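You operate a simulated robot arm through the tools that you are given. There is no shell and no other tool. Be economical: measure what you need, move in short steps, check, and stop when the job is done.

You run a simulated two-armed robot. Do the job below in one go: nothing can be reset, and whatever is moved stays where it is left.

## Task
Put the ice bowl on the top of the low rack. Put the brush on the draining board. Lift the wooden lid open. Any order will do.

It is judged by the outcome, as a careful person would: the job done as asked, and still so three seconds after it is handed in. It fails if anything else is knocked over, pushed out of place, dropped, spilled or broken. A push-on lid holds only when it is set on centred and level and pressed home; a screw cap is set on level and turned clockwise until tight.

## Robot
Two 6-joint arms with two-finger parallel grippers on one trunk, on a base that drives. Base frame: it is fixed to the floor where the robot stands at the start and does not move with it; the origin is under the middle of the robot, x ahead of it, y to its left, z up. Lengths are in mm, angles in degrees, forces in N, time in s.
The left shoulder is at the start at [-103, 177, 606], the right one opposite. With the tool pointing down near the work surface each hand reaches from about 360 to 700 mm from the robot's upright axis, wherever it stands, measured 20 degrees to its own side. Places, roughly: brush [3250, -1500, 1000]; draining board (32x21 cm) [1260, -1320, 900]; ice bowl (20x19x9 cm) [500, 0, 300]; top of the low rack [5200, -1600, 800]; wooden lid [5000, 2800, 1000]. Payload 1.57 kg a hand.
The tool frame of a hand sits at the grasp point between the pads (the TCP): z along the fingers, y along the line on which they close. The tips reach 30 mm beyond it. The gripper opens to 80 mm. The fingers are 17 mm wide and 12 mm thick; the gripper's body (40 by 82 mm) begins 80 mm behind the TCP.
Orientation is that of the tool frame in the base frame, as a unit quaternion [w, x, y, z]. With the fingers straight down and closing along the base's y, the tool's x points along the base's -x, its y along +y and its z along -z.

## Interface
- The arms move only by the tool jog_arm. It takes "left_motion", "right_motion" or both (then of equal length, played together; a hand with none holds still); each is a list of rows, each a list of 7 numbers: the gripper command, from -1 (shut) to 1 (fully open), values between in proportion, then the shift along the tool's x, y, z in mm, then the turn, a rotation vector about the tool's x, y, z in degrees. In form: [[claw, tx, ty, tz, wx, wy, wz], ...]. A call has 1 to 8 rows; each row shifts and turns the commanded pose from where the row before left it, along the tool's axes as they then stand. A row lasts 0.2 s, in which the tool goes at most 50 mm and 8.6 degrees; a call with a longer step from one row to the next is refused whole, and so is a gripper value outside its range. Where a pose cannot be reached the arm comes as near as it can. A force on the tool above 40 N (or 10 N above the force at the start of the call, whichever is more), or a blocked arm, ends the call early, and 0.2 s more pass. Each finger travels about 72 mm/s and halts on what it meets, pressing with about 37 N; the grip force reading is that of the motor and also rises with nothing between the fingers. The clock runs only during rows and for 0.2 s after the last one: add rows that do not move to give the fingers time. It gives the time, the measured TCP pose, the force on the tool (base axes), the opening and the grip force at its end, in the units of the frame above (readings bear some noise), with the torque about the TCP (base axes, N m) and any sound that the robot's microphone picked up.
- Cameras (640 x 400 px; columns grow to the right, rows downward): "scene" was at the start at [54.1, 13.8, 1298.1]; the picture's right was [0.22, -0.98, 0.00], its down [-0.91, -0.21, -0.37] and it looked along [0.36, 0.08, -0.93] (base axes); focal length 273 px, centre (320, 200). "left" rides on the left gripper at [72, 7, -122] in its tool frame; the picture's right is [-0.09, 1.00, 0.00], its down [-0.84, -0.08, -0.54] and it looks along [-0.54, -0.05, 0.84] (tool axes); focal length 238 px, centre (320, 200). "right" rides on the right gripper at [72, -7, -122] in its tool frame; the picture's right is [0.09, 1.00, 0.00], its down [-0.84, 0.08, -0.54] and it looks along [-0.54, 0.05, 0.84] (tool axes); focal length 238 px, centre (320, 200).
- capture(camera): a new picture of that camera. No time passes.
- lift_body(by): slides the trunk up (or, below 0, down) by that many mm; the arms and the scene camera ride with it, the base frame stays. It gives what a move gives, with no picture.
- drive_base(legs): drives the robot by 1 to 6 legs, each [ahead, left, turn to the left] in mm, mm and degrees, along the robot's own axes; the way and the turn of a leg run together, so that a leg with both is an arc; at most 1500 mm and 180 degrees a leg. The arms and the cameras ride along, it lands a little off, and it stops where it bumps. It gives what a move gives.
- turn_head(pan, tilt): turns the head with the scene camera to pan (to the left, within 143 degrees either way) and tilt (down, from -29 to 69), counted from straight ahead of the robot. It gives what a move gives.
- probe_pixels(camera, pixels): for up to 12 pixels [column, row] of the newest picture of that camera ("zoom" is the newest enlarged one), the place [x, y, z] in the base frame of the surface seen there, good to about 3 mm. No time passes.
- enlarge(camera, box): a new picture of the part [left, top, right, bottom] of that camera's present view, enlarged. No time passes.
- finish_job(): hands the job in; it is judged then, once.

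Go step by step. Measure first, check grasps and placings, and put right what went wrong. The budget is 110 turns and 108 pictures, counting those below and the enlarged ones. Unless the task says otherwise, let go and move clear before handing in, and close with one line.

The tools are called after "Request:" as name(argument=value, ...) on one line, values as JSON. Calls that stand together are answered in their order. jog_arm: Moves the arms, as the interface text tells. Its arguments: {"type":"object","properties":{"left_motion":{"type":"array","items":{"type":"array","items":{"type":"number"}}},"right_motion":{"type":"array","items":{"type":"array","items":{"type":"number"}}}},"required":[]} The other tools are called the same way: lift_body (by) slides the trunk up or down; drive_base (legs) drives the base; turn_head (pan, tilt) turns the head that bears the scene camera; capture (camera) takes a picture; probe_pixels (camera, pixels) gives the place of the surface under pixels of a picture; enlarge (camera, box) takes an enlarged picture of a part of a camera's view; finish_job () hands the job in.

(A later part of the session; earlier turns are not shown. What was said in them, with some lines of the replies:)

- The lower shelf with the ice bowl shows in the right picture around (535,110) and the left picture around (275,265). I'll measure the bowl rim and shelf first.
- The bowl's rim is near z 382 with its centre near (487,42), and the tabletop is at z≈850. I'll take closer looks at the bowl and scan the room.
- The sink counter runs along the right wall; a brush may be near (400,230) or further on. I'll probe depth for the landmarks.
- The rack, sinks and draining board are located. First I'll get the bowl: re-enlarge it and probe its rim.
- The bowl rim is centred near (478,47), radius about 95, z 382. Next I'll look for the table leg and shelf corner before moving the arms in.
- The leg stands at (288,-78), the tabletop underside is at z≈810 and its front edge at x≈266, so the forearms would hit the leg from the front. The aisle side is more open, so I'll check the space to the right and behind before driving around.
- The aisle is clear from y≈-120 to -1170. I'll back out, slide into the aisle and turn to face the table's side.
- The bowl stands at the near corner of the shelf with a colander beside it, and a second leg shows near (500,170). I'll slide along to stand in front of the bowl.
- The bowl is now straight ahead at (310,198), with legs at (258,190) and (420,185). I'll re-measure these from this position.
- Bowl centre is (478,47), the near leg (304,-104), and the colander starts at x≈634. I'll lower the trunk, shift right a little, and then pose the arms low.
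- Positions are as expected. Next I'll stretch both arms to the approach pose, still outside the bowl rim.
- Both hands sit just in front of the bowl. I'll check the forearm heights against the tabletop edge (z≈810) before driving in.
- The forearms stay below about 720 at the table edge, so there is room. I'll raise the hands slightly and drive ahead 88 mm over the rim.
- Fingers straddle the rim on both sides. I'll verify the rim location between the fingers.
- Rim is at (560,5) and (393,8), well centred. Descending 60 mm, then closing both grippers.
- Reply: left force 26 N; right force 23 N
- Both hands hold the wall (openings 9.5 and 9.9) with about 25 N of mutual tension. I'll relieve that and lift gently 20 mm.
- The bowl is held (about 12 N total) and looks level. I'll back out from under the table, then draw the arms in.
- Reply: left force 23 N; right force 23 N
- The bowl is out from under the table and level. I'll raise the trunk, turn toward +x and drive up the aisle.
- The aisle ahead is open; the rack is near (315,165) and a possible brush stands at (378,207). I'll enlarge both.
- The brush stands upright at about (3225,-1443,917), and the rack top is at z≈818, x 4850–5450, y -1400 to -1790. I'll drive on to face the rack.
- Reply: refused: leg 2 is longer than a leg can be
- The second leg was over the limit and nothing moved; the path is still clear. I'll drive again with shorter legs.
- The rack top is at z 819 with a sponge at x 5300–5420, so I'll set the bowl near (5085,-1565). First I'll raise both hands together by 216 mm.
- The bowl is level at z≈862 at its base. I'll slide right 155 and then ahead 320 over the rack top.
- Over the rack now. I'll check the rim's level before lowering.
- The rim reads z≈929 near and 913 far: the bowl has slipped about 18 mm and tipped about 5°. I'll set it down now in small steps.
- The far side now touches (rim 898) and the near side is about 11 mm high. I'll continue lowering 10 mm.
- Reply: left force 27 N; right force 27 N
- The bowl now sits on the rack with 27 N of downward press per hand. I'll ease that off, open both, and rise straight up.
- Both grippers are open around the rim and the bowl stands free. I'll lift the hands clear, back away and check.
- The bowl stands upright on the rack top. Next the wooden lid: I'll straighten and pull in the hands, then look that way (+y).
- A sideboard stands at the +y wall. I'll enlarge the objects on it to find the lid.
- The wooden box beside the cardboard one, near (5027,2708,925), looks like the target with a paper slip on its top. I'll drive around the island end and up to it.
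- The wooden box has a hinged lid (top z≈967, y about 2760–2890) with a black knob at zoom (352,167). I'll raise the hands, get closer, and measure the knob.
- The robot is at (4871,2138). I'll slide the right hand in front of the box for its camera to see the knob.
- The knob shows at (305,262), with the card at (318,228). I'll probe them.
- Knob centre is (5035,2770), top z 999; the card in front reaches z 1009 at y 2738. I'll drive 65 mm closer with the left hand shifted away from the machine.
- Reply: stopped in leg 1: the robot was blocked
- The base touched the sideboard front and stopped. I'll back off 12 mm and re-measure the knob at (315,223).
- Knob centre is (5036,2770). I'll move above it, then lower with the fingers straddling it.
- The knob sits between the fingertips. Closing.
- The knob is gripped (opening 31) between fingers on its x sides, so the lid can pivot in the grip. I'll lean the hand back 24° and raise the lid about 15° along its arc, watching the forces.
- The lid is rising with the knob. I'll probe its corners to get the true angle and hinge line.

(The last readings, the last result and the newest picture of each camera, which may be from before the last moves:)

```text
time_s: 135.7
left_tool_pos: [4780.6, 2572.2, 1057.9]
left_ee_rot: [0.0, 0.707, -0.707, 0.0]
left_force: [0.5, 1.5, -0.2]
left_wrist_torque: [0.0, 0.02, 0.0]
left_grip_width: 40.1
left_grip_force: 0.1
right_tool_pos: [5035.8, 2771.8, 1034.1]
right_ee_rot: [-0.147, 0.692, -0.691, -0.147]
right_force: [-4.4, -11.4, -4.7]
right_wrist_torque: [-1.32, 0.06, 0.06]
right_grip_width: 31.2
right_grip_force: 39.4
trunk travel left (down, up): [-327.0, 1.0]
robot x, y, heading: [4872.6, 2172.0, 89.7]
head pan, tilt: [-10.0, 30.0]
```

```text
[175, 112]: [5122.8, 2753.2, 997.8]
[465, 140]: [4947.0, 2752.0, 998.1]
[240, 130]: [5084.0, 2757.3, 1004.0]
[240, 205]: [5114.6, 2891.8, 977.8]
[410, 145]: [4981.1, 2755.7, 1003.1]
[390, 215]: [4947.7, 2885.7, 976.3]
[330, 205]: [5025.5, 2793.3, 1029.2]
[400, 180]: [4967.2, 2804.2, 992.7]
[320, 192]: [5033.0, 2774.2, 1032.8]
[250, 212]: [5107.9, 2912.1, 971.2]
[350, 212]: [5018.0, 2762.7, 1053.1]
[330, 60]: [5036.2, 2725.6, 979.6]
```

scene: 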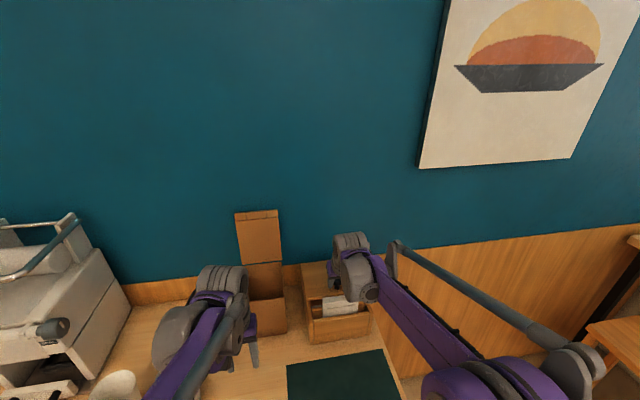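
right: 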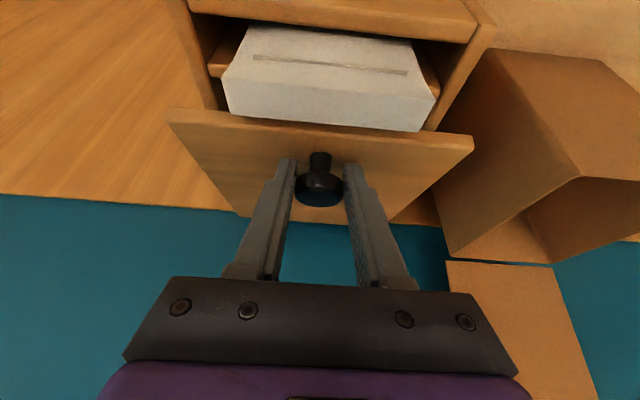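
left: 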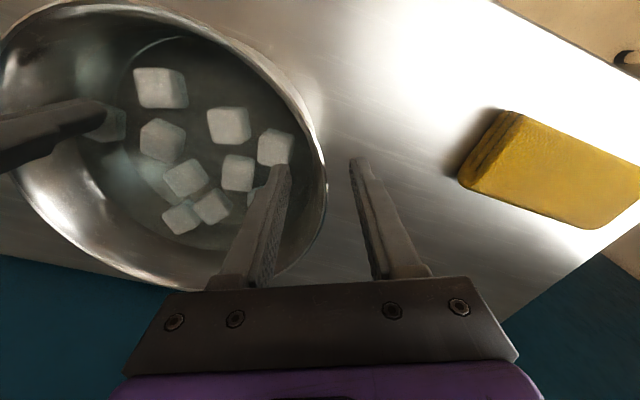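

The lid is at about 12°, and fitting gives a hinge near (y 2920, z 963). I'll follow that arc to roughly 41°.

Request:
jog_arm(right_motion=[[-1, -12.68, 0, -11.76, 0, -4, 0], [-1, -14.86, 0, -9.2, 0, -4, 0], [-1, -16.3, 0, -6.08, 0, -4, 0], [-1, -17.06, 0, -2.56, 0, -4, 0], [-1, 0, 0, 0, 0, 0, 0]])

Request:
capture(camera="right")

Request:
probe_pixels(camera="right", pixels=[[200, 120], [440, 140], [320, 130], [250, 160], [400, 170], [320, 190]])

```text
time_s: 136.9
left_tool_pos: [4780.0, 2572.6, 1057.0]
left_ee_rot: [0.001, 0.707, -0.707, 0.0]
left_force: [-1.1, 0.8, 0.8]
left_wrist_torque: [0.01, -0.01, 0.03]
left_grip_width: 40.0
left_grip_force: 0.1
right_tool_pos: [5035.3, 2810.8, 1090.8]
right_ee_rot: [0.243, -0.664, 0.664, 0.242]
right_force: [-3.8, -6.3, -5.9]
right_wrist_torque: [-1.22, 0.02, -0.02]
right_grip_width: 30.9
right_grip_force: 40.0
trunk travel left (down, up): [-327.0, 1.0]
robot x, y, heading: [4871.7, 2176.1, 90.2]
head pan, tilt: [-10.0, 30.0]
```

```text
49 pictures are left
```

right: 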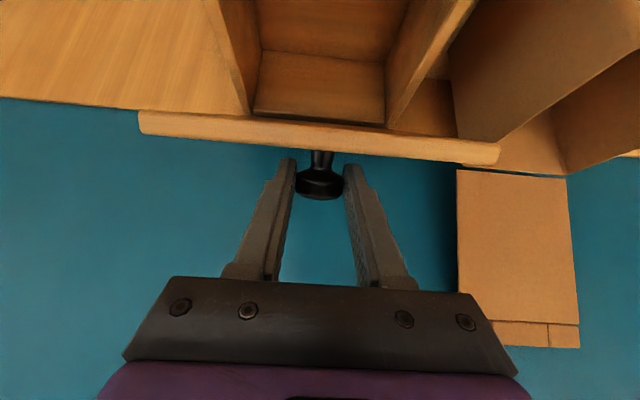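

```text
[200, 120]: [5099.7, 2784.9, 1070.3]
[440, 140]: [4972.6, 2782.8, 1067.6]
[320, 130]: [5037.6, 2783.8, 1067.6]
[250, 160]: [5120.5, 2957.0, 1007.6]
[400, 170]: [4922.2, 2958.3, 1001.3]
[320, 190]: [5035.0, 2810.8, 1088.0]
```

The lid is at about 40° with only 6–9 N of force. Continuing to roughly 70°.

Request:
jog_arm(right_motion=[[-1, -17.61, 0, 0.94, 0, -3, 0], [-1, -17.48, 0, 4.13, 0, -2, 0], [-1, -17.18, 0, 6.86, 0, 0, 0], [-1, -18.46, 0, 10.4, 0, 0, 0], [-1, 0, 0, 0, 0, 0, 0]])

Request:
capture(camera="right")

Request:
capture(camera="scene")

```text
time_s: 138.1
left_tool_pos: [4779.5, 2572.9, 1059.4]
left_ee_rot: [0.0, 0.708, -0.706, 0.0]
left_force: [0.6, -0.8, 0.3]
left_wrist_torque: [0.0, 0.01, 0.0]
left_grip_width: 40.3
left_grip_force: 0.0
right_tool_pos: [5036.1, 2877.0, 1126.7]
right_ee_rot: [-0.272, 0.653, -0.651, -0.273]
right_force: [-5.6, -7.6, 16.1]
right_wrist_torque: [-0.26, 0.11, 0.08]
right_grip_width: 31.0
right_grip_force: 40.2
trunk travel left (down, up): [-327.0, 1.0]
robot x, y, heading: [4870.9, 2175.8, 90.0]
head pan, tilt: [-10.0, 30.0]
```

```text
48 pictures are left
```

right: 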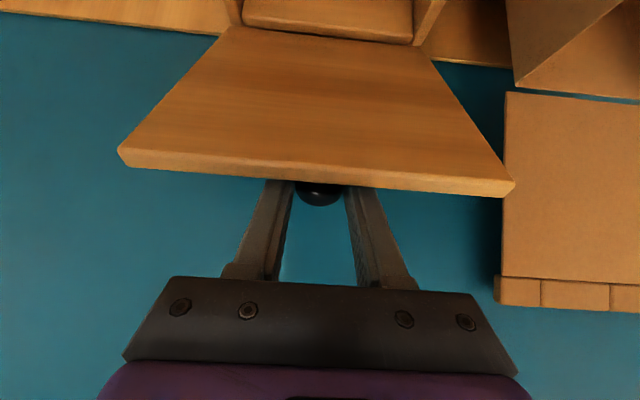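

```text
47 pictures are left
```

scene: 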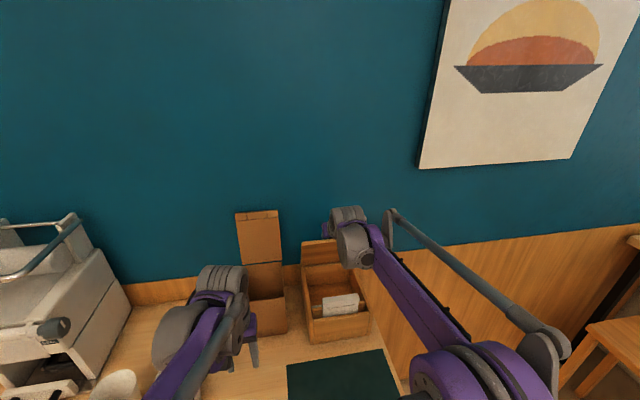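

The lid stands near 70°. I'll probe its underside to refine the angle and hinge.

Request:
probe_pixels(camera="right", pixels=[[300, 165], [300, 120], [300, 70], [300, 40], [300, 178], [250, 32], [150, 150], [480, 180], [540, 285], [60, 200]])

```text
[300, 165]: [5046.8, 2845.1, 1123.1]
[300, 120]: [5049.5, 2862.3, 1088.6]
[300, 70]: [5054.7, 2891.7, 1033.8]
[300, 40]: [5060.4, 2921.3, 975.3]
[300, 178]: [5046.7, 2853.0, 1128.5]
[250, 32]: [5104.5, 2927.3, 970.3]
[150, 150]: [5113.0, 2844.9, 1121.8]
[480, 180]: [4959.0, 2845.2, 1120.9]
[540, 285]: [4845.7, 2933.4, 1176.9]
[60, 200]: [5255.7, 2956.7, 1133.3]
```

The fit now gives hinge (2935,953) and lid angle about 63°; the wall at y 2957 limits it to about 81°. I'll continue to about 78–80°.

Request:
jog_arm(right_motion=[[-1, -8, 0, 4.5, 0, 1, 0], [-1, -7.9, 0, 4.5, 0, 1, 0], [-1, -7.6, 0, 5.2, 0, 1.5, 0], [-1, -7.6, 0, 5.2, 0, 1.5, 0], [-1, -5.5, 0, 4.2, 0, 1, 0], [-1, -4.5, 0, 3.5, 0, 1, 0], [-1, 0, 0, 0, 0, 0, 0]])

Request:
capture(camera="right")

Request:
probe_pixels(camera="right", pixels=[[300, 160], [300, 120], [300, 70], [300, 40], [150, 140], [480, 160]])

```text
time_s: 139.7
left_tool_pos: [4780.8, 2570.3, 1058.8]
left_ee_rot: [-0.001, 0.708, -0.707, -0.001]
left_force: [0.2, 0.7, -0.5]
left_wrist_torque: [0.04, -0.03, -0.01]
left_grip_width: 40.1
left_grip_force: 0.0
right_tool_pos: [5035.5, 2921.9, 1133.9]
right_ee_rot: [-0.233, 0.668, -0.668, -0.231]
right_force: [1.0, -11.1, 29.5]
right_wrist_torque: [-1.58, 0.18, -0.21]
right_grip_width: 31.1
right_grip_force: 40.0
trunk travel left (down, up): [-327.0, 1.0]
robot x, y, heading: [4870.2, 2175.8, 90.3]
head pan, tilt: [-10.0, 30.0]
```

```text
46 pictures are left
```

right: 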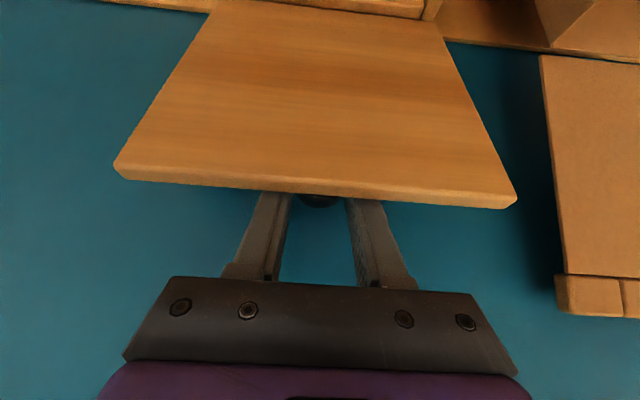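

```text
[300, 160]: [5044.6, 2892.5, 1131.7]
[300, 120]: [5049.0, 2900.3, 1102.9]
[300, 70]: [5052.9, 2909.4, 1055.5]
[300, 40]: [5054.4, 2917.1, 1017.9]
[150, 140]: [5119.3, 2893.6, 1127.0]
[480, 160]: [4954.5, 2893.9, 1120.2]
```

The lid is at about 78° with the hand pressing down 29 N. I'll relieve that, then open the fingers a little to see whether the lid stays.

Request:
jog_arm(right_motion=[[-1, -1.5, 0, -2.5, 0, 0, 0], [-1, 0, 0, 0, 0, 0, 0], [-0.15, 0, 0, 0, 0, 0, 0], [-0.1, 0, 0, 0, 0, 0, 0]])

Request:
capture(camera="right")

Request:
probe_pixels(camera="right", pixels=[[300, 160], [300, 120], [300, 70], [300, 40], [150, 140], [480, 160]])

```text
time_s: 140.7
left_tool_pos: [4781.0, 2572.7, 1056.1]
left_ee_rot: [0.0, 0.708, -0.706, 0.0]
left_force: [0.4, -0.6, 0.1]
left_wrist_torque: [-0.01, -0.01, 0.03]
left_grip_width: 40.1
left_grip_force: 0.0
right_tool_pos: [5034.1, 2925.3, 1133.3]
right_ee_rot: [-0.23, 0.669, -0.668, -0.23]
right_force: [-1.0, 0.7, -0.3]
right_wrist_torque: [-0.01, 0.02, -0.02]
right_grip_width: 36.0
right_grip_force: 0.0
trunk travel left (down, up): [-327.0, 1.0]
robot x, y, heading: [4871.7, 2175.5, 90.1]
head pan, tilt: [-10.0, 30.0]
```

```text
45 pictures are left
```

right: 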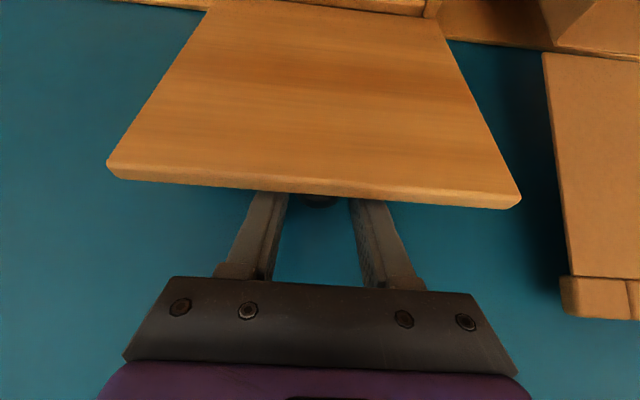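

```text
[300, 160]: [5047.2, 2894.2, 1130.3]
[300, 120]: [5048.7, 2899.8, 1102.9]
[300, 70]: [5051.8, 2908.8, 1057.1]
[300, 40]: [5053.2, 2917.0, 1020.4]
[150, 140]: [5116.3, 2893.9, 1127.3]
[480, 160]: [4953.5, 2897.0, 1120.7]
```

The lid stays at 78° with the fingers free (force about 0). I'll open a bit more, withdraw along the finger axis, and check it holds.

Request:
jog_arm(right_motion=[[0.1, 0, 0, 0, 0, 0, 0], [0.1, 0, 0, 0, 0, 0, 0], [0.1, 0, 0, -20, 0, 0, 0], [0.1, 0, 0, -35, 0, 0, 0], [0.1, 0, 0, -40, 0, 0, 0], [0.1, 0, 0, -40, 0, 0, 0], [0.1, 0, 0, 0, 0, 0, 0], [0.1, 0, 0, 0, 0, 0, 0]])

Request:
capture(camera="scene")

Request:
capture(camera="right")

```text
time_s: 142.5
left_tool_pos: [4781.2, 2574.0, 1056.5]
left_ee_rot: [0.0, 0.708, -0.707, 0.001]
left_force: [0.6, 0.6, 0.2]
left_wrist_torque: [-0.01, 0.0, -0.02]
left_grip_width: 40.0
left_grip_force: 0.0
right_tool_pos: [5035.4, 2844.0, 1241.0]
right_ee_rot: [-0.23, 0.67, -0.667, -0.231]
right_force: [-0.7, 0.2, -0.6]
right_wrist_torque: [0.0, -0.01, -0.02]
right_grip_width: 43.9
right_grip_force: 0.0
trunk travel left (down, up): [-327.0, 1.0]
robot x, y, heading: [4870.5, 2176.8, 90.1]
head pan, tilt: [-10.0, 30.0]
```

```text
44 pictures are left
```

scene: 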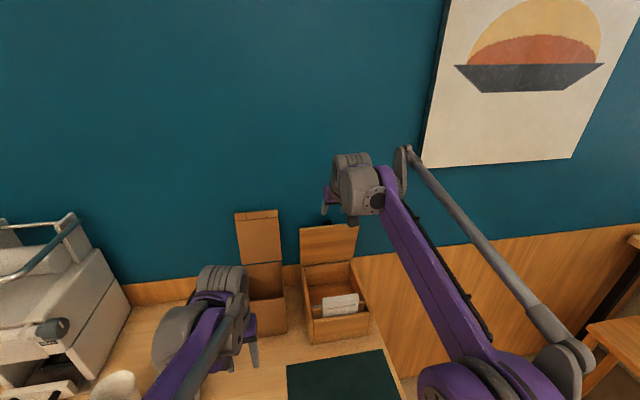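

```text
43 pictures are left
```

right: 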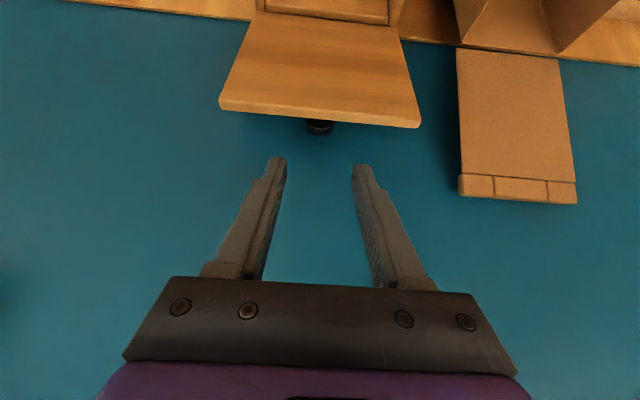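

The lid stays open by itself. I'll back away, straighten the right hand, and head for the brush.

Request:
drive_base(legs=[[-450, 0, 0], [0, -630, 0]])

Request:
jog_arm(right_motion=[[0.5, 0, 0, 0, 0, 8, 0], [0.5, 0, 0, 0, 0, 8, 0], [0.5, 0, 0, 0, 0, 8, 0], [0.5, 0, 0, 0, 0, 8, 0], [0.5, 30, 0, 30, 0, 6.3, 0], [0.5, 35, 0, 30, 0, 0, 0], [0.5, 35, 0, 30, 0, 0, 0], [0.5, 35, 0, 30, 0, 0, 0]])

Request:
turn_head(pan=30, tilt=15)

Request:
enlarge(camera="scene", box=[160, 80, 480, 280])

```text
time_s: 150.8
left_tool_pos: [5415.4, 2134.7, 1057.0]
left_ee_rot: [0.0, 0.708, -0.706, 0.0]
left_force: [-0.2, 0.2, -0.5]
left_wrist_torque: [0.04, 0.0, 0.01]
left_grip_width: 39.9
left_grip_force: 0.0
right_tool_pos: [5670.5, 2404.5, 1240.4]
right_ee_rot: [-0.23, 0.669, -0.668, -0.229]
right_force: [-1.0, -0.1, -1.0]
right_wrist_torque: [-0.04, 0.0, 0.05]
right_grip_width: 43.9
right_grip_force: 0.1
trunk travel left (down, up): [-327.0, 1.0]
robot x, y, heading: [5502.1, 1736.3, 90.0]
head pan, tilt: [-10.0, 30.0]
```

```text
time_s: 152.6
left_tool_pos: [5414.7, 2132.7, 1057.6]
left_ee_rot: [-0.001, 0.707, -0.707, 0.0]
left_force: [-0.9, -0.2, -0.3]
left_wrist_torque: [0.0, 0.0, 0.03]
left_grip_width: 40.2
left_grip_force: 0.1
right_tool_pos: [5671.7, 2206.9, 1073.6]
right_ee_rot: [0.002, 0.708, -0.707, 0.001]
right_force: [0.5, 0.4, -1.5]
right_wrist_torque: [0.01, 0.03, -0.01]
right_grip_width: 60.2
right_grip_force: 0.1
right hand out of reach, approached as far as the arm can: row 3, 4
trunk travel left (down, up): [-327.0, 1.0]
robot x, y, heading: [5504.2, 1734.7, 90.5]
head pan, tilt: [-10.0, 30.0]
```

```text
time_s: 153.7
left_tool_pos: [5413.9, 2133.2, 1056.7]
left_ee_rot: [0.0, 0.708, -0.706, 0.0]
left_force: [-0.3, 0.2, 0.4]
left_wrist_torque: [-0.03, -0.02, 0.03]
left_grip_width: 39.9
left_grip_force: 0.0
right_tool_pos: [5671.2, 2207.6, 1073.4]
right_ee_rot: [0.002, 0.707, -0.707, 0.002]
right_force: [0.4, -0.1, -0.1]
right_wrist_torque: [0.01, 0.01, 0.0]
right_grip_width: 60.0
right_grip_force: 0.0
trunk travel left (down, up): [-327.0, 1.0]
robot x, y, heading: [5506.0, 1735.3, 90.1]
head pan, tilt: [30.0, 15.0]
```

```text
2.00 times, centred on (320, 180) of scene
```

zoom: 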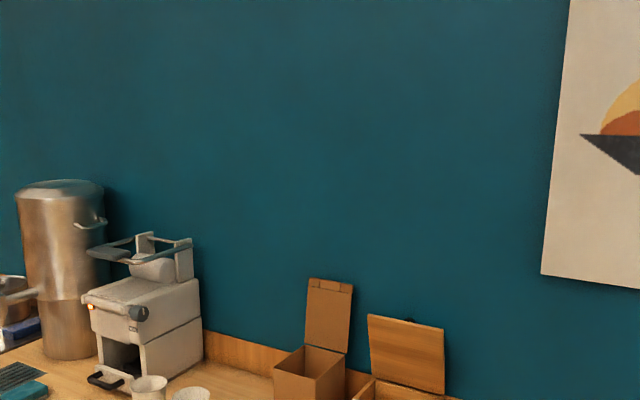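

The lid is still open 13 s later. I'll drive back round to the aisle and along to the brush.

Request:
drive_base(legs=[[-1200, 0, 0], [-1195, 0, 0], [0, 0, 180], [0, -1100, 0], [0, -1000, 0]])

Request:
turn_head(pan=0, tilt=45)

Request:
capture(camera="scene")

```text
time_s: 190.8
left_tool_pos: [3433.1, -894.0, 1055.7]
left_ee_rot: [-0.003, 0.728, 0.685, 0.002]
left_force: [0.1, 0.5, 0.3]
left_wrist_torque: [-0.01, -0.03, 0.0]
left_grip_width: 40.1
left_grip_force: 0.0
right_tool_pos: [3174.1, -952.9, 1071.6]
right_ee_rot: [-0.006, 0.729, 0.685, 0.002]
right_force: [-0.8, -0.3, -0.4]
right_wrist_torque: [-0.01, 0.0, -0.01]
right_grip_width: 60.3
right_grip_force: 0.1
trunk travel left (down, up): [-327.0, 1.0]
robot x, y, heading: [3367.3, -481.7, -93.7]
head pan, tilt: [30.0, 15.0]
```

```text
time_s: 191.8
left_tool_pos: [3434.7, -893.8, 1055.8]
left_ee_rot: [-0.003, 0.728, 0.686, 0.002]
left_force: [0.6, -0.1, 0.0]
left_wrist_torque: [0.03, 0.0, -0.04]
left_grip_width: 39.9
left_grip_force: 0.1
right_tool_pos: [3173.5, -954.4, 1072.0]
right_ee_rot: [-0.004, 0.729, 0.685, 0.001]
right_force: [-0.5, -0.5, 0.1]
right_wrist_torque: [0.02, 0.0, -0.02]
right_grip_width: 60.1
right_grip_force: 0.0
trunk travel left (down, up): [-327.0, 1.0]
robot x, y, heading: [3369.6, -482.7, -93.4]
head pan, tilt: [0.0, 45.0]
```

```text
41 pictures are left
```

scene: 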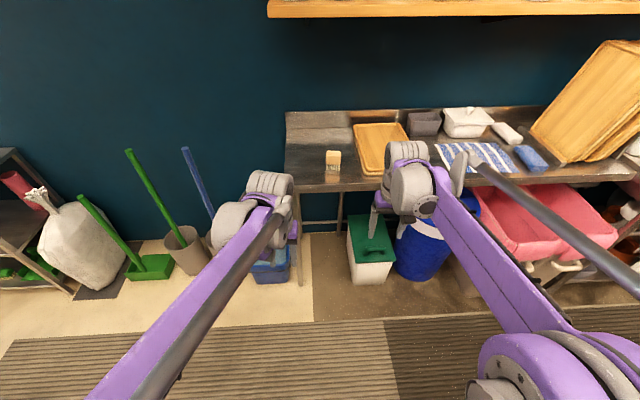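

I drifted toward the island (y -482) but without contact. The brush is at (333,160); I'll measure it and the table edge.

Request:
enlarge(camera="scene", box=[280, 90, 440, 200])

Request:
probe_pixels(camera="zoom", pixels=[[212, 235], [212, 260], [195, 260], [230, 260], [213, 290], [213, 275], [205, 305], [213, 370], [300, 280], [260, 375], [212, 245]])

```text
3.64 times, centred on (360, 145) of scene
```

zoom: 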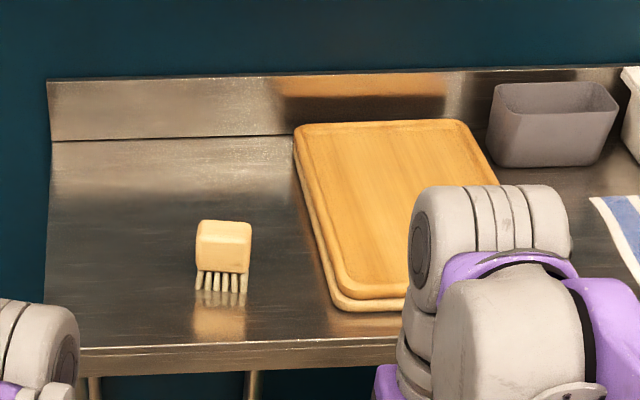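

```text
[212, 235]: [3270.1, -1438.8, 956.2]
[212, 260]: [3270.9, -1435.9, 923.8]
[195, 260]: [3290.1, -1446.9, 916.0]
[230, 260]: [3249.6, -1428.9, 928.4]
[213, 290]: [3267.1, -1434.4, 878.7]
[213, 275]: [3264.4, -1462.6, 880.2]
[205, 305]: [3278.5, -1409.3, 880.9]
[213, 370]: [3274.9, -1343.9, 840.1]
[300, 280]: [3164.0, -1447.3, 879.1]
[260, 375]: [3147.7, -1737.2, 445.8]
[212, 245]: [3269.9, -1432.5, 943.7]
```

The table top is at z 879, with the brush near (3268,-1445) and its top at about 955. I'll check the floor bins' positions before driving in.

Request:
probe_pixels(camera="scene", pixels=[[370, 275], [425, 270], [355, 220], [275, 270], [270, 285], [333, 190], [470, 240]])

Request:
drive_base(legs=[[0, 0, 3.4], [180, 45, 0]])

```text
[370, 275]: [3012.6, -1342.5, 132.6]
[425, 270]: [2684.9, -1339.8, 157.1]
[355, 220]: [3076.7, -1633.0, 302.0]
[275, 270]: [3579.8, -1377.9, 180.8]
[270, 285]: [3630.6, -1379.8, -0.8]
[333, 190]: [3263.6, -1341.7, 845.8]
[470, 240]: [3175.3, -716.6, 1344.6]
```

```text
time_s: 193.7
left_tool_pos: [3499.9, -1064.5, 1057.0]
left_ee_rot: [0.0, 0.707, 0.707, 0.0]
left_force: [-0.1, 0.5, 0.4]
left_wrist_torque: [0.0, 0.01, 0.0]
left_grip_width: 40.1
left_grip_force: 0.0
right_tool_pos: [3244.1, -1138.0, 1073.0]
right_ee_rot: [-0.003, 0.708, 0.707, 0.001]
right_force: [-0.3, -0.1, -0.7]
right_wrist_torque: [-0.01, 0.01, -0.03]
right_grip_width: 60.5
right_grip_force: 0.1
trunk travel left (down, up): [-327.0, 1.0]
robot x, y, heading: [3413.3, -667.1, -90.1]
head pan, tilt: [0.0, 45.0]
```

Aligned at (3413,-667). I'll go ahead 180 and look at the brush with the right camera.

Request:
drive_base(legs=[[180, 0, 0]])

Request:
jog_arm(right_motion=[[0.5, 0, -12, 20, 0, 0, 0], [0.5, -15, -10, 20, 0, 0, 0], [0.5, -20, 0, 10, 0, 0, 0], [0.5, 0, 0, 0, 0, 0, 0]])

Request:
capture(camera="right")

Request:
capture(camera="scene")

```text
time_s: 195.2
left_tool_pos: [3499.7, -1238.2, 1057.4]
left_ee_rot: [0.0, 0.707, 0.707, 0.001]
left_force: [0.1, 0.0, 0.8]
left_wrist_torque: [0.01, 0.01, -0.01]
left_grip_width: 40.1
left_grip_force: 0.1
right_tool_pos: [3243.4, -1312.4, 1072.7]
right_ee_rot: [-0.002, 0.707, 0.707, 0.001]
right_force: [-1.1, -0.9, 1.0]
right_wrist_torque: [0.0, -0.03, 0.02]
right_grip_width: 59.8
right_grip_force: 0.2
trunk travel left (down, up): [-327.0, 1.0]
robot x, y, heading: [3410.1, -841.1, -90.3]
head pan, tilt: [0.0, 45.0]
```

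```text
time_s: 196.2
left_tool_pos: [3499.1, -1238.1, 1056.9]
left_ee_rot: [0.0, 0.707, 0.707, 0.0]
left_force: [0.9, 0.3, 0.4]
left_wrist_torque: [-0.02, 0.02, -0.02]
left_grip_width: 40.2
left_grip_force: 0.0
right_tool_pos: [3222.8, -1348.6, 1024.9]
right_ee_rot: [-0.001, 0.707, 0.707, 0.0]
right_force: [0.0, 0.4, 0.1]
right_wrist_torque: [-0.03, 0.01, -0.01]
right_grip_width: 60.0
right_grip_force: 0.0
trunk travel left (down, up): [-327.0, 1.0]
robot x, y, heading: [3412.6, -840.9, -89.9]
head pan, tilt: [0.0, 45.0]
```

```text
39 pictures are left
```

right: 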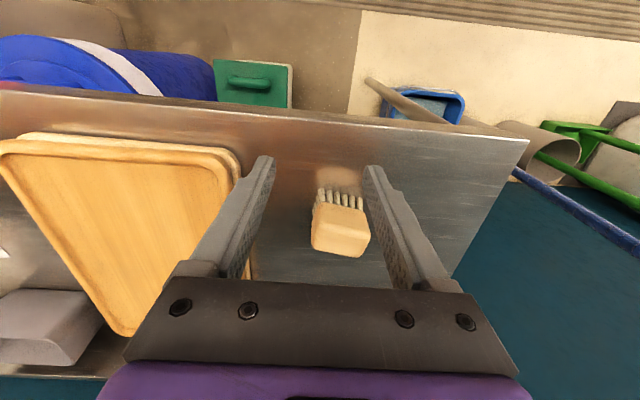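

```text
38 pictures are left
```

scene: 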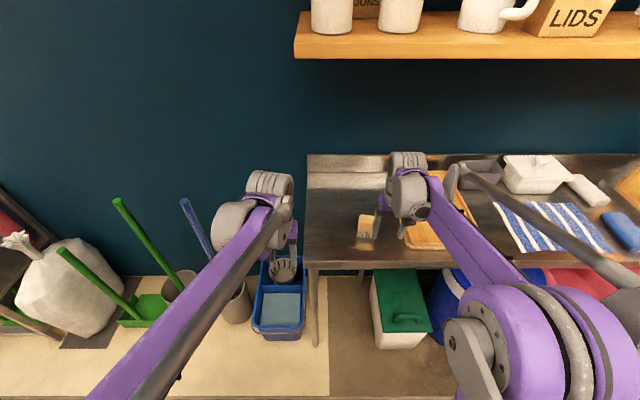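

The brush shows at (340,225) in the right picture. I'll probe its block.

Request:
enlarge(camera="right", box=[270, 160, 410, 280])

Request:
probe_pixels(camera="zoom", pixels=[[205, 230], [260, 240], [320, 255], [205, 300], [260, 310], [310, 320], [210, 180], [310, 200], [230, 100], [300, 110], [330, 240], [193, 215]])

Request:
probe_pixels(camera="scene", pixels=[[400, 45], [310, 50], [367, 218], [367, 228]])

```text
3.33 times, centred on (340, 220) of right
```

zoom: 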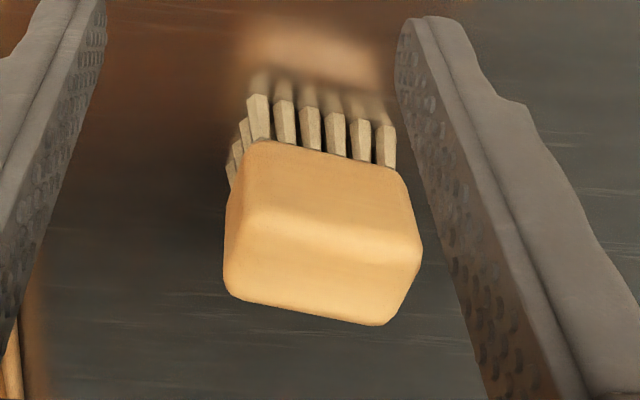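

```text
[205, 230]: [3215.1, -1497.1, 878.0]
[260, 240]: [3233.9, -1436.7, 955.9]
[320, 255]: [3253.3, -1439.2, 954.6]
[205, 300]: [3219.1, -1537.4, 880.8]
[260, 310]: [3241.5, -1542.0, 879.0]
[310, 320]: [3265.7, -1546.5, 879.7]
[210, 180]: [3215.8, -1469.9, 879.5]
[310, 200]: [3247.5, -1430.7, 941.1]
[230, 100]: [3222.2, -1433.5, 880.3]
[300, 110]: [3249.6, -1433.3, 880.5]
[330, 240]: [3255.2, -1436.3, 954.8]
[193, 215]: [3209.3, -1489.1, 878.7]
```

```text
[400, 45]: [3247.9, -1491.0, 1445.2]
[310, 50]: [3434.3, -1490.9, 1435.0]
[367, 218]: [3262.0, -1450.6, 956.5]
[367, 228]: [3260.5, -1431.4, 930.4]
```

Request:
probe_pixels(camera="zoom", pixels=[[250, 225], [240, 280], [375, 310], [405, 250], [300, 290], [330, 220], [260, 160], [390, 185], [265, 145], [412, 260]])

```text
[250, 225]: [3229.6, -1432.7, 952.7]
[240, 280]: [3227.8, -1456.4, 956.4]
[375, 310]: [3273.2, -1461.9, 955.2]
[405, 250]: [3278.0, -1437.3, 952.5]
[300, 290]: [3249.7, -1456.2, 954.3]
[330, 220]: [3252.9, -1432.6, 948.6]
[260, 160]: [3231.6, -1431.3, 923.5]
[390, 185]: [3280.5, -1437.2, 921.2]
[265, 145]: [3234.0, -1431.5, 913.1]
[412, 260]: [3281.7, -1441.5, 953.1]
```

The block spans x 3226–3283, y -1431 to -1463, z 910–956, yawed about -7°. I'll move over it, align, open fully and descend to z≈943.

Request:
jog_arm(right_motion=[[1, -33, 10.8, 0, 0, 0, 0], [1, -33, 10.8, 0, 0, 0, 0], [1, -33, 10.8, 0, 0, 0, 0], [1, 0, 0, 0, 0, 0, 6.9], [1, 0, 0, 20, 0, 0, 0], [1, 0, 0, 0, 0, 0, 0]])

Request:
capture(camera="right")

```text
time_s: 197.6
left_tool_pos: [3499.7, -1240.5, 1056.5]
left_ee_rot: [0.0, 0.707, 0.707, 0.0]
left_force: [0.8, -0.2, 0.2]
left_wrist_torque: [0.01, -0.02, 0.0]
left_grip_width: 40.0
left_grip_force: 0.1
right_tool_pos: [3255.3, -1446.3, 1003.7]
right_ee_rot: [-0.003, 0.749, 0.663, 0.001]
right_force: [0.2, 0.8, -0.8]
right_wrist_torque: [0.01, 0.02, 0.01]
right_grip_width: 79.9
right_grip_force: 0.1
trunk travel left (down, up): [-327.0, 1.0]
robot x, y, heading: [3412.4, -840.4, -90.0]
head pan, tilt: [0.0, 45.0]
```

```text
36 pictures are left
```

right: 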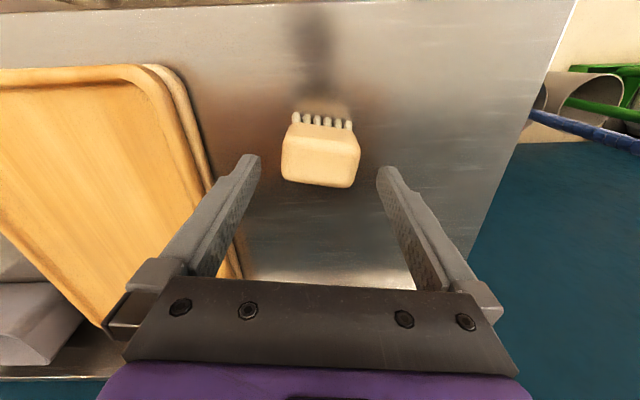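

The block is centred between the fingers. Descending 60 mm and closing.

Request:
jog_arm(right_motion=[[1, 0, 0, 20, 0, 0, 0], [1, 0, 0, 20, 0, 0, 0], [1, 0, 0, 20, 0, 0, 0], [1, 0, 0, 0, 0, 0, 0], [0.4, 0, 0, 0, 0, 0, 0], [-0.2, 0, 0, 0, 0, 0, 0], [-0.2, 0, 0, 0, 0, 0, 0], [-0.2, 0, 0, 0, 0, 0, 0]])

Request:
capture(camera="right")

```text
time_s: 199.4
left_tool_pos: [3500.7, -1239.2, 1057.7]
left_ee_rot: [0.0, 0.707, 0.707, -0.001]
left_force: [-0.4, 0.8, -0.3]
left_wrist_torque: [-0.03, -0.02, -0.02]
left_grip_width: 39.8
left_grip_force: 0.0
right_tool_pos: [3255.1, -1447.1, 941.7]
right_ee_rot: [-0.002, 0.748, 0.664, 0.002]
right_force: [0.0, -1.0, 0.1]
right_wrist_torque: [0.04, -0.01, -0.02]
right_grip_width: 61.8
right_grip_force: 36.9
trunk travel left (down, up): [-327.0, 1.0]
robot x, y, heading: [3410.5, -842.1, -90.1]
head pan, tilt: [0.0, 45.0]
```

```text
35 pictures are left
```

right: 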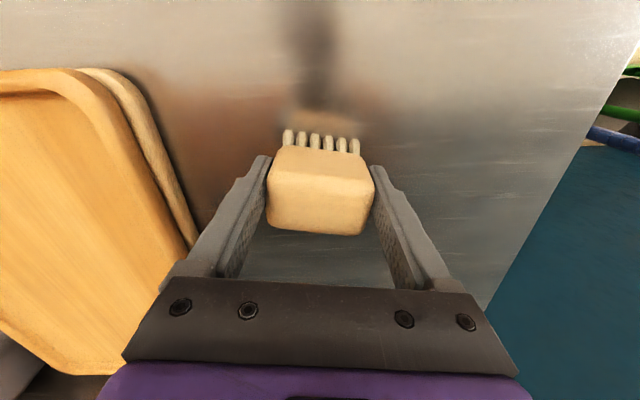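

The brush is gripped (opening 62, 37 N). I'll lift it, back away, and look.

Request:
jog_arm(right_motion=[[-0.6, 0, 0, -20, 0, 0, 0], [-0.6, 0, 0, -30, 0, 0, 0], [-0.6, 0, 0, -40, 0, 0, 0], [-0.6, 30, 3, -10, 0, 0, 0], [-0.6, 40, 5, 0, 0, 0, 0], [-0.6, 40, 5, 0, 0, 0, 0], [-0.6, 40, 5, 0, 0, 0, 0], [-0.6, 40, 5, 0, 0, 0, 0]])

Request:
capture(camera="right")

Request:
drive_base(legs=[[-170, 0, 0], [0, -1000, 0]])

```text
time_s: 201.2
left_tool_pos: [3499.1, -1237.8, 1057.9]
left_ee_rot: [0.0, 0.707, 0.707, 0.0]
left_force: [-0.7, 0.1, 0.2]
left_wrist_torque: [-0.02, 0.0, -0.04]
left_grip_width: 40.2
left_grip_force: 0.0
right_tool_pos: [3300.5, -1259.7, 1043.7]
right_ee_rot: [-0.002, 0.748, 0.663, 0.001]
right_force: [0.3, -0.3, -1.1]
right_wrist_torque: [-0.02, 0.01, -0.02]
right_grip_width: 61.9
right_grip_force: 37.0
trunk travel left (down, up): [-327.0, 1.0]
robot x, y, heading: [3408.0, -838.3, -90.0]
head pan, tilt: [0.0, 45.0]
```

```text
34 pictures are left
```

right: 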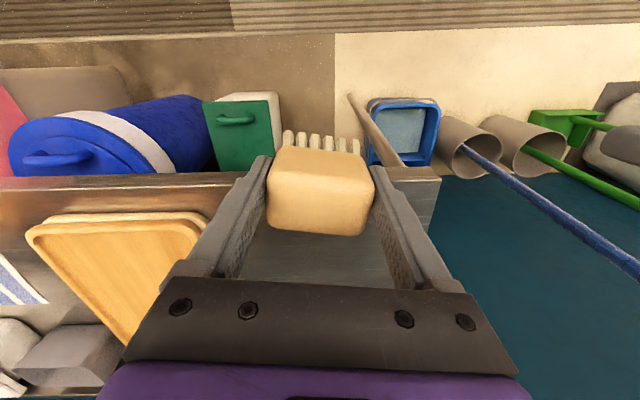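

```text
time_s: 211.6
left_tool_pos: [2487.0, -1069.5, 1057.1]
left_ee_rot: [0.001, 0.703, 0.711, 0.001]
left_force: [0.1, 0.6, 0.6]
left_wrist_torque: [0.01, -0.01, 0.01]
left_grip_width: 40.1
left_grip_force: 0.1
right_tool_pos: [2288.6, -1093.9, 1042.9]
right_ee_rot: [-0.002, 0.745, 0.668, 0.001]
right_force: [-0.5, -0.2, -1.2]
right_wrist_torque: [0.0, 0.03, 0.02]
right_grip_width: 61.3
right_grip_force: 37.0
trunk travel left (down, up): [-327.0, 1.0]
robot x, y, heading: [2392.7, -674.0, -89.2]
head pan, tilt: [0.0, 45.0]
```

The brush is secure. Continuing along the aisle to the draining board.

Request:
drive_base(legs=[[0, 0, -0.8], [0, -990, 0]])

Request:
turn_head(pan=-10, tilt=48)

Request:
capture(camera="scene")

Request:
capture(camera="right")

```text
time_s: 221.1
left_tool_pos: [1472.7, -1071.3, 1057.7]
left_ee_rot: [0.0, 0.705, 0.709, 0.0]
left_force: [0.7, 0.2, -0.5]
left_wrist_torque: [0.01, 0.02, -0.01]
left_grip_width: 40.1
left_grip_force: 0.0
right_tool_pos: [1275.0, -1094.9, 1043.0]
right_ee_rot: [-0.002, 0.747, 0.665, 0.001]
right_force: [-0.1, 0.8, -1.1]
right_wrist_torque: [0.01, -0.01, -0.02]
right_grip_width: 61.3
right_grip_force: 36.8
trunk travel left (down, up): [-327.0, 1.0]
robot x, y, heading: [1384.0, -671.5, -89.8]
head pan, tilt: [0.0, 45.0]
```

```text
time_s: 221.8
left_tool_pos: [1472.6, -1071.6, 1057.3]
left_ee_rot: [0.001, 0.706, 0.709, 0.0]
left_force: [-0.5, 0.4, 0.2]
left_wrist_torque: [0.0, -0.02, 0.02]
left_grip_width: 40.2
left_grip_force: 0.1
right_tool_pos: [1275.8, -1095.1, 1043.9]
right_ee_rot: [-0.003, 0.747, 0.665, 0.001]
right_force: [-1.3, 0.1, -0.2]
right_wrist_torque: [0.0, 0.01, -0.02]
right_grip_width: 61.7
right_grip_force: 36.6
trunk travel left (down, up): [-327.0, 1.0]
robot x, y, heading: [1381.0, -671.1, -89.7]
head pan, tilt: [-10.0, 48.0]
```

```text
33 pictures are left
```

scene: 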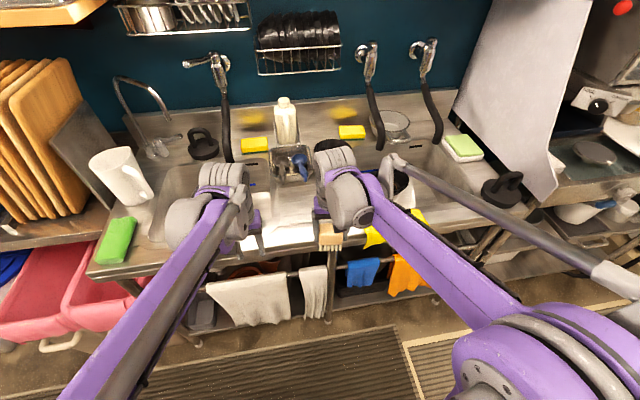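

```text
32 pictures are left
```

right: 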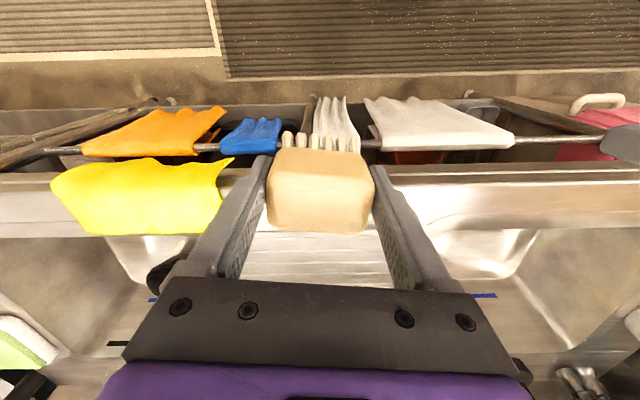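

The ridged draining board lies between the basins, near (290,205) in the scene picture. I'll enlarge and measure it.

Request:
enlarge(camera="scene", box=[230, 120, 430, 260])

Request:
probe_pixels(camera="zoom", pixels=[[170, 280], [100, 330], [230, 230], [250, 290], [200, 160], [150, 130], [220, 330], [90, 230], [240, 190], [420, 330], [100, 270], [40, 290]])

Request:
probe_pixels(camera="right", pixels=[[310, 250], [270, 265], [370, 265], [320, 275], [250, 255], [400, 215], [460, 240], [140, 240], [385, 275], [400, 150], [170, 200], [500, 210]])

```text
2.86 times, centred on (330, 190) of scene
```

zoom: 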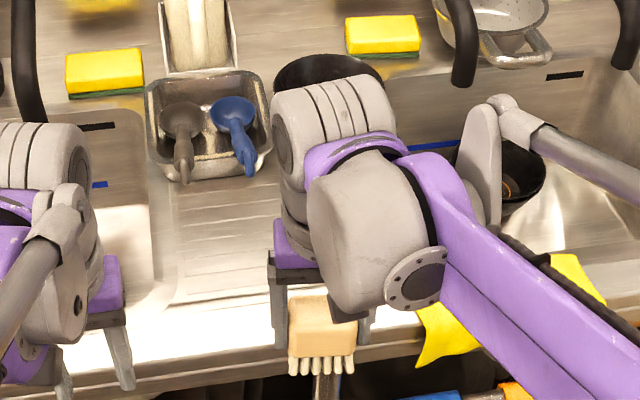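

```text
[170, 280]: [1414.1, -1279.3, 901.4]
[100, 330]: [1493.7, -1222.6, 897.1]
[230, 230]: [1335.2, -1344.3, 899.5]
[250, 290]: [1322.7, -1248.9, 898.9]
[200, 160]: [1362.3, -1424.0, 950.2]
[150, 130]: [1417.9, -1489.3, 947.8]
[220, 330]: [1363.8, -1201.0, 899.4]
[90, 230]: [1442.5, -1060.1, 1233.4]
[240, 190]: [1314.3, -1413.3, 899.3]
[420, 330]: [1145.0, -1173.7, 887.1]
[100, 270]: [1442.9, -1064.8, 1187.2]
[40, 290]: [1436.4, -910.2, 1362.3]
```

```text
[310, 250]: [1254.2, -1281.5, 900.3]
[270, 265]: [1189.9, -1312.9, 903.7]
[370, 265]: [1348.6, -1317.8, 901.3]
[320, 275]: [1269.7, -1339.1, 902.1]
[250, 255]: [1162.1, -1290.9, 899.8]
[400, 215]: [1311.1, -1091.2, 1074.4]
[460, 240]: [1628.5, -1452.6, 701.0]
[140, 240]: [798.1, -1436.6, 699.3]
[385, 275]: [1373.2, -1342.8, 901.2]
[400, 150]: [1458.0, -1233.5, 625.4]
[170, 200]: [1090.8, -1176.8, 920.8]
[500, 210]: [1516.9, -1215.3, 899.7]
```

The draining board surface is at z≈900, free around (1260,-1305). I'll drive ahead 90 and extend over it, then check from the right camera.

Request:
drive_base(legs=[[90, 0, 0]])

Request:
jog_arm(right_motion=[[-0.6, -30, -0.3, 0, 0, 0, 0], [-0.6, -40, -0.3, 0, 0, 0, 0], [-0.6, -40, -0.3, 0, 0, 0, 0], [-0.6, -10, 0, 20, 0, 0, 0], [-0.6, 0, 0, 20, 0, 0, 0]])

Request:
capture(camera="right")

Request:
capture(camera="scene")

```text
time_s: 222.9
left_tool_pos: [1472.0, -1159.7, 1056.2]
left_ee_rot: [0.0, 0.705, 0.709, 0.0]
left_force: [-0.5, 0.4, -0.4]
left_wrist_torque: [0.0, 0.01, 0.03]
left_grip_width: 40.0
left_grip_force: 0.1
right_tool_pos: [1274.5, -1183.0, 1043.3]
right_ee_rot: [-0.003, 0.747, 0.664, 0.002]
right_force: [-0.3, 0.0, -0.5]
right_wrist_torque: [0.02, 0.0, -0.01]
right_grip_width: 61.5
right_grip_force: 37.0
trunk travel left (down, up): [-327.0, 1.0]
robot x, y, heading: [1378.5, -761.3, -90.1]
head pan, tilt: [-10.0, 48.0]
```

```text
time_s: 224.1
left_tool_pos: [1472.0, -1160.5, 1057.9]
left_ee_rot: [-0.001, 0.706, 0.708, 0.001]
left_force: [-0.6, -0.1, 0.5]
left_wrist_torque: [0.0, 0.03, 0.0]
left_grip_width: 40.3
left_grip_force: 0.1
right_tool_pos: [1261.8, -1303.3, 1003.1]
right_ee_rot: [-0.002, 0.747, 0.664, 0.002]
right_force: [-0.1, -0.2, -0.8]
right_wrist_torque: [0.06, -0.01, 0.01]
right_grip_width: 61.2
right_grip_force: 36.9
trunk travel left (down, up): [-327.0, 1.0]
robot x, y, heading: [1383.9, -761.2, -89.7]
head pan, tilt: [-10.0, 48.0]
```

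```text
30 pictures are left
```

right: 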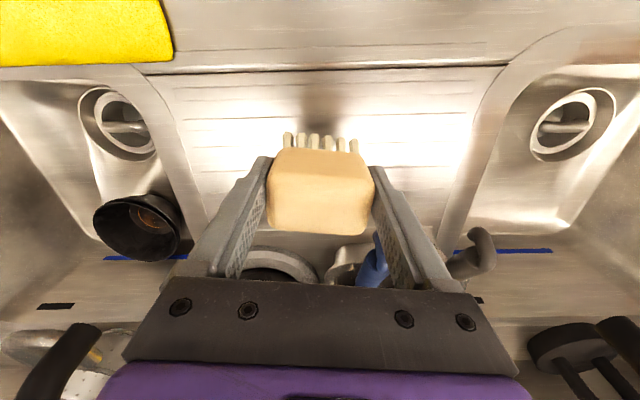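

```text
29 pictures are left
```

scene: 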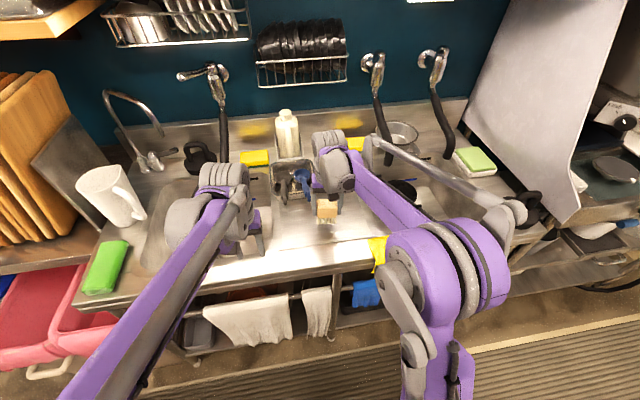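

The brush is over the ridged area. I'll check the clearance to the bowl rim (270,255) and the blue handle (372,262).

Request:
probe_pixels(camera="right", pixels=[[265, 250], [300, 255], [345, 260], [372, 262], [460, 255], [200, 150], [440, 150], [320, 100], [235, 120], [250, 240], [320, 62], [470, 240]])

```text
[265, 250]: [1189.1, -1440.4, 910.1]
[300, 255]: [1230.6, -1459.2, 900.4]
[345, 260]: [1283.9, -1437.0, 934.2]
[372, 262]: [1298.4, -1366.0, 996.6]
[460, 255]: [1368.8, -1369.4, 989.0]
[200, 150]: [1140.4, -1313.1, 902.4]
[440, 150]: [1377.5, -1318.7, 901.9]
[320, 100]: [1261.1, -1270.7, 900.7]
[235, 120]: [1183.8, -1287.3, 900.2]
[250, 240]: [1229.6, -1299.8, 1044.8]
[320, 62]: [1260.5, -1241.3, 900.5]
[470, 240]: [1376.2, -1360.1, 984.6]
```

The blue ladle handle at (1298,-1366,997) is about 45 mm away; I'll shift 20 mm toward myself for margin, then lower gently.

Request:
jog_arm(right_motion=[[-0.6, 20, 2, 0, 0, 0, 0], [-0.6, 0, 0, 15, 0, 0, 0], [-0.6, 0, 0, 12, 0, 0, 0], [-0.6, 0, 0, 6, 0, 0, 0], [-0.6, 0, 0, 3, 0, 0, 0], [-0.6, 0, 0, 2, 0, 0, 0], [-0.6, 0, 0, 0, 0, 0, 0]])

Request:
enlarge(camera="right", box=[230, 90, 410, 250])

```text
time_s: 225.7
left_tool_pos: [1472.0, -1160.8, 1057.6]
left_ee_rot: [0.0, 0.706, 0.708, 0.0]
left_force: [0.1, -0.4, 0.3]
left_wrist_torque: [0.0, -0.03, 0.01]
left_grip_width: 39.9
left_grip_force: 0.1
right_tool_pos: [1264.4, -1283.0, 964.7]
right_ee_rot: [-0.003, 0.747, 0.664, 0.002]
right_force: [-0.4, 0.9, -0.1]
right_wrist_torque: [0.02, -0.01, -0.04]
right_grip_width: 61.3
right_grip_force: 36.5
trunk travel left (down, up): [-327.0, 1.0]
robot x, y, heading: [1382.9, -763.7, -89.8]
head pan, tilt: [-10.0, 48.0]
```

```text
2.50 times, centred on (320, 170) of right
```

zoom: 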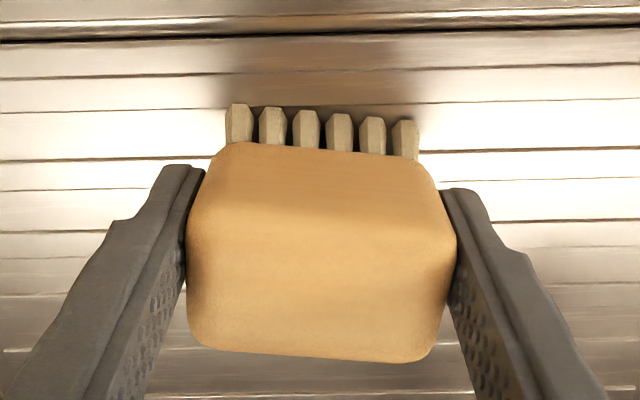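

Near the surface but no contact force yet (-0.1 N). I'll lower in 1 mm steps until contact.

Request:
jog_arm(right_motion=[[-0.6, 0, 0, 1.5, 0, 0, 0], [-0.6, 0, 0, 1, 0, 0, 0], [-0.6, 0, 0, 0, 0, 0, 0]])

```text
time_s: 226.5
left_tool_pos: [1473.1, -1159.9, 1057.8]
left_ee_rot: [0.0, 0.706, 0.708, 0.001]
left_force: [-0.9, 0.2, -0.4]
left_wrist_torque: [0.01, 0.02, 0.01]
left_grip_width: 40.2
left_grip_force: 0.1
right_tool_pos: [1264.8, -1282.8, 963.4]
right_ee_rot: [-0.003, 0.747, 0.665, 0.001]
right_force: [-0.2, -3.4, 15.3]
right_wrist_torque: [-0.25, -0.24, -0.02]
right_grip_width: 61.3
right_grip_force: 37.2
trunk travel left (down, up): [-327.0, 1.0]
robot x, y, heading: [1383.5, -762.4, -89.4]
head pan, tilt: [-10.0, 48.0]
```

Contact: 15 N upward. I'll ease 1 mm, open, and rise straight up.

Request:
jog_arm(right_motion=[[-0.6, 0, 0, -1, 0, 0, 0], [0.6, 0, 0, 0, 0, 0, 0], [0.9, 0, 0, 0, 0, 0, 0], [0.9, 0, 0, 0, 0, 0, 0], [0.9, 0, 0, -25, 0, 0, 0], [0.9, 0, 0, -40, 0, 0, 0], [0.9, 0, 0, -40, 0, 0, 0]])

Request:
capture(camera="right")

```text
time_s: 228.1
left_tool_pos: [1473.0, -1159.7, 1057.7]
left_ee_rot: [0.0, 0.706, 0.708, 0.0]
left_force: [0.3, 0.3, 0.4]
left_wrist_torque: [0.02, 0.04, 0.0]
left_grip_width: 40.1
left_grip_force: 0.0
right_tool_pos: [1265.4, -1284.0, 1070.6]
right_ee_rot: [-0.003, 0.747, 0.665, 0.001]
right_force: [-0.7, 0.3, 0.1]
right_wrist_torque: [-0.03, -0.01, 0.01]
right_grip_width: 76.0
right_grip_force: 0.1
trunk travel left (down, up): [-327.0, 1.0]
robot x, y, heading: [1382.9, -763.2, -89.6]
head pan, tilt: [-10.0, 48.0]
```

```text
27 pictures are left
```

right: 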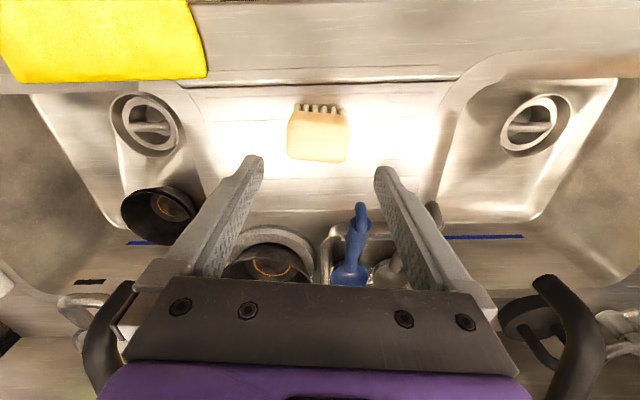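

The brush stands upright on the draining board, clear of the other items. I'll back away and take a last look.

Request:
drive_base(legs=[[-170, 0, 0]])

Request:
capture(camera="scene")

Request:
turn_head(pan=75, tilt=8)

Request:
enlarge(camera="scene", box=[240, 120, 440, 260])

```text
time_s: 229.6
left_tool_pos: [1472.8, -993.8, 1057.6]
left_ee_rot: [0.0, 0.705, 0.709, -0.001]
left_force: [-0.3, 0.1, -1.3]
left_wrist_torque: [0.04, -0.01, -0.03]
left_grip_width: 39.8
left_grip_force: 0.1
right_tool_pos: [1265.4, -1116.6, 1070.0]
right_ee_rot: [-0.003, 0.747, 0.664, 0.001]
right_force: [0.6, -0.4, 0.2]
right_wrist_torque: [0.01, -0.02, 0.0]
right_grip_width: 76.2
right_grip_force: 0.1
trunk travel left (down, up): [-327.0, 1.0]
robot x, y, heading: [1382.7, -590.0, -90.0]
head pan, tilt: [-10.0, 48.0]
```

```text
26 pictures are left
```

scene: 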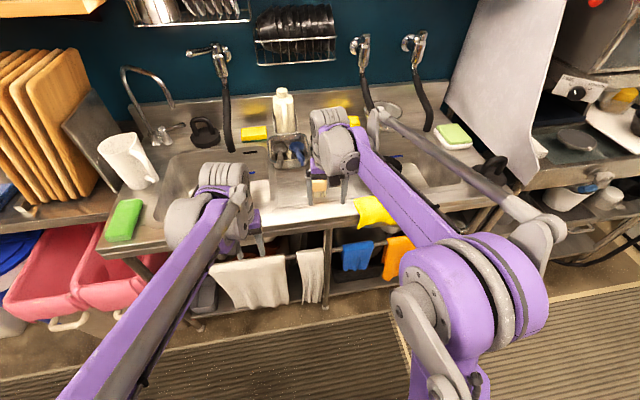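

```text
time_s: 231.2
left_tool_pos: [1473.1, -991.5, 1057.1]
left_ee_rot: [-0.001, 0.705, 0.709, 0.0]
left_force: [-0.8, 0.4, 0.4]
left_wrist_torque: [-0.04, -0.04, -0.02]
left_grip_width: 40.2
left_grip_force: 0.1
right_tool_pos: [1266.4, -1114.4, 1068.9]
right_ee_rot: [-0.003, 0.747, 0.665, 0.001]
right_force: [0.5, 0.1, 0.1]
right_wrist_torque: [0.03, -0.01, 0.02]
right_grip_width: 76.1
right_grip_force: 0.0
trunk travel left (down, up): [-327.0, 1.0]
robot x, y, heading: [1383.3, -596.2, -89.8]
head pan, tilt: [75.0, 8.0]
```

```text
2.86 times, centred on (340, 190) of scene
```

zoom: 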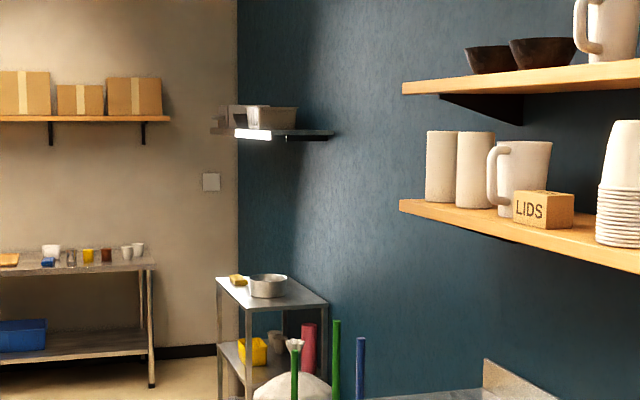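

The bowl stands on the rack top at zoom (268,285), the brush is upright on the draining board, and the lid was still open when last seen. Both hands are empty and clear, so I'm handing in.

Request:
finish_job()

```text
The job is handed in.
```

All three parts are done: the ice bowl is on the top of the low rack, the brush is standing on the draining board, and the wooden lid is open at about 78° and was still holding on my last look, before I fetched the brush.
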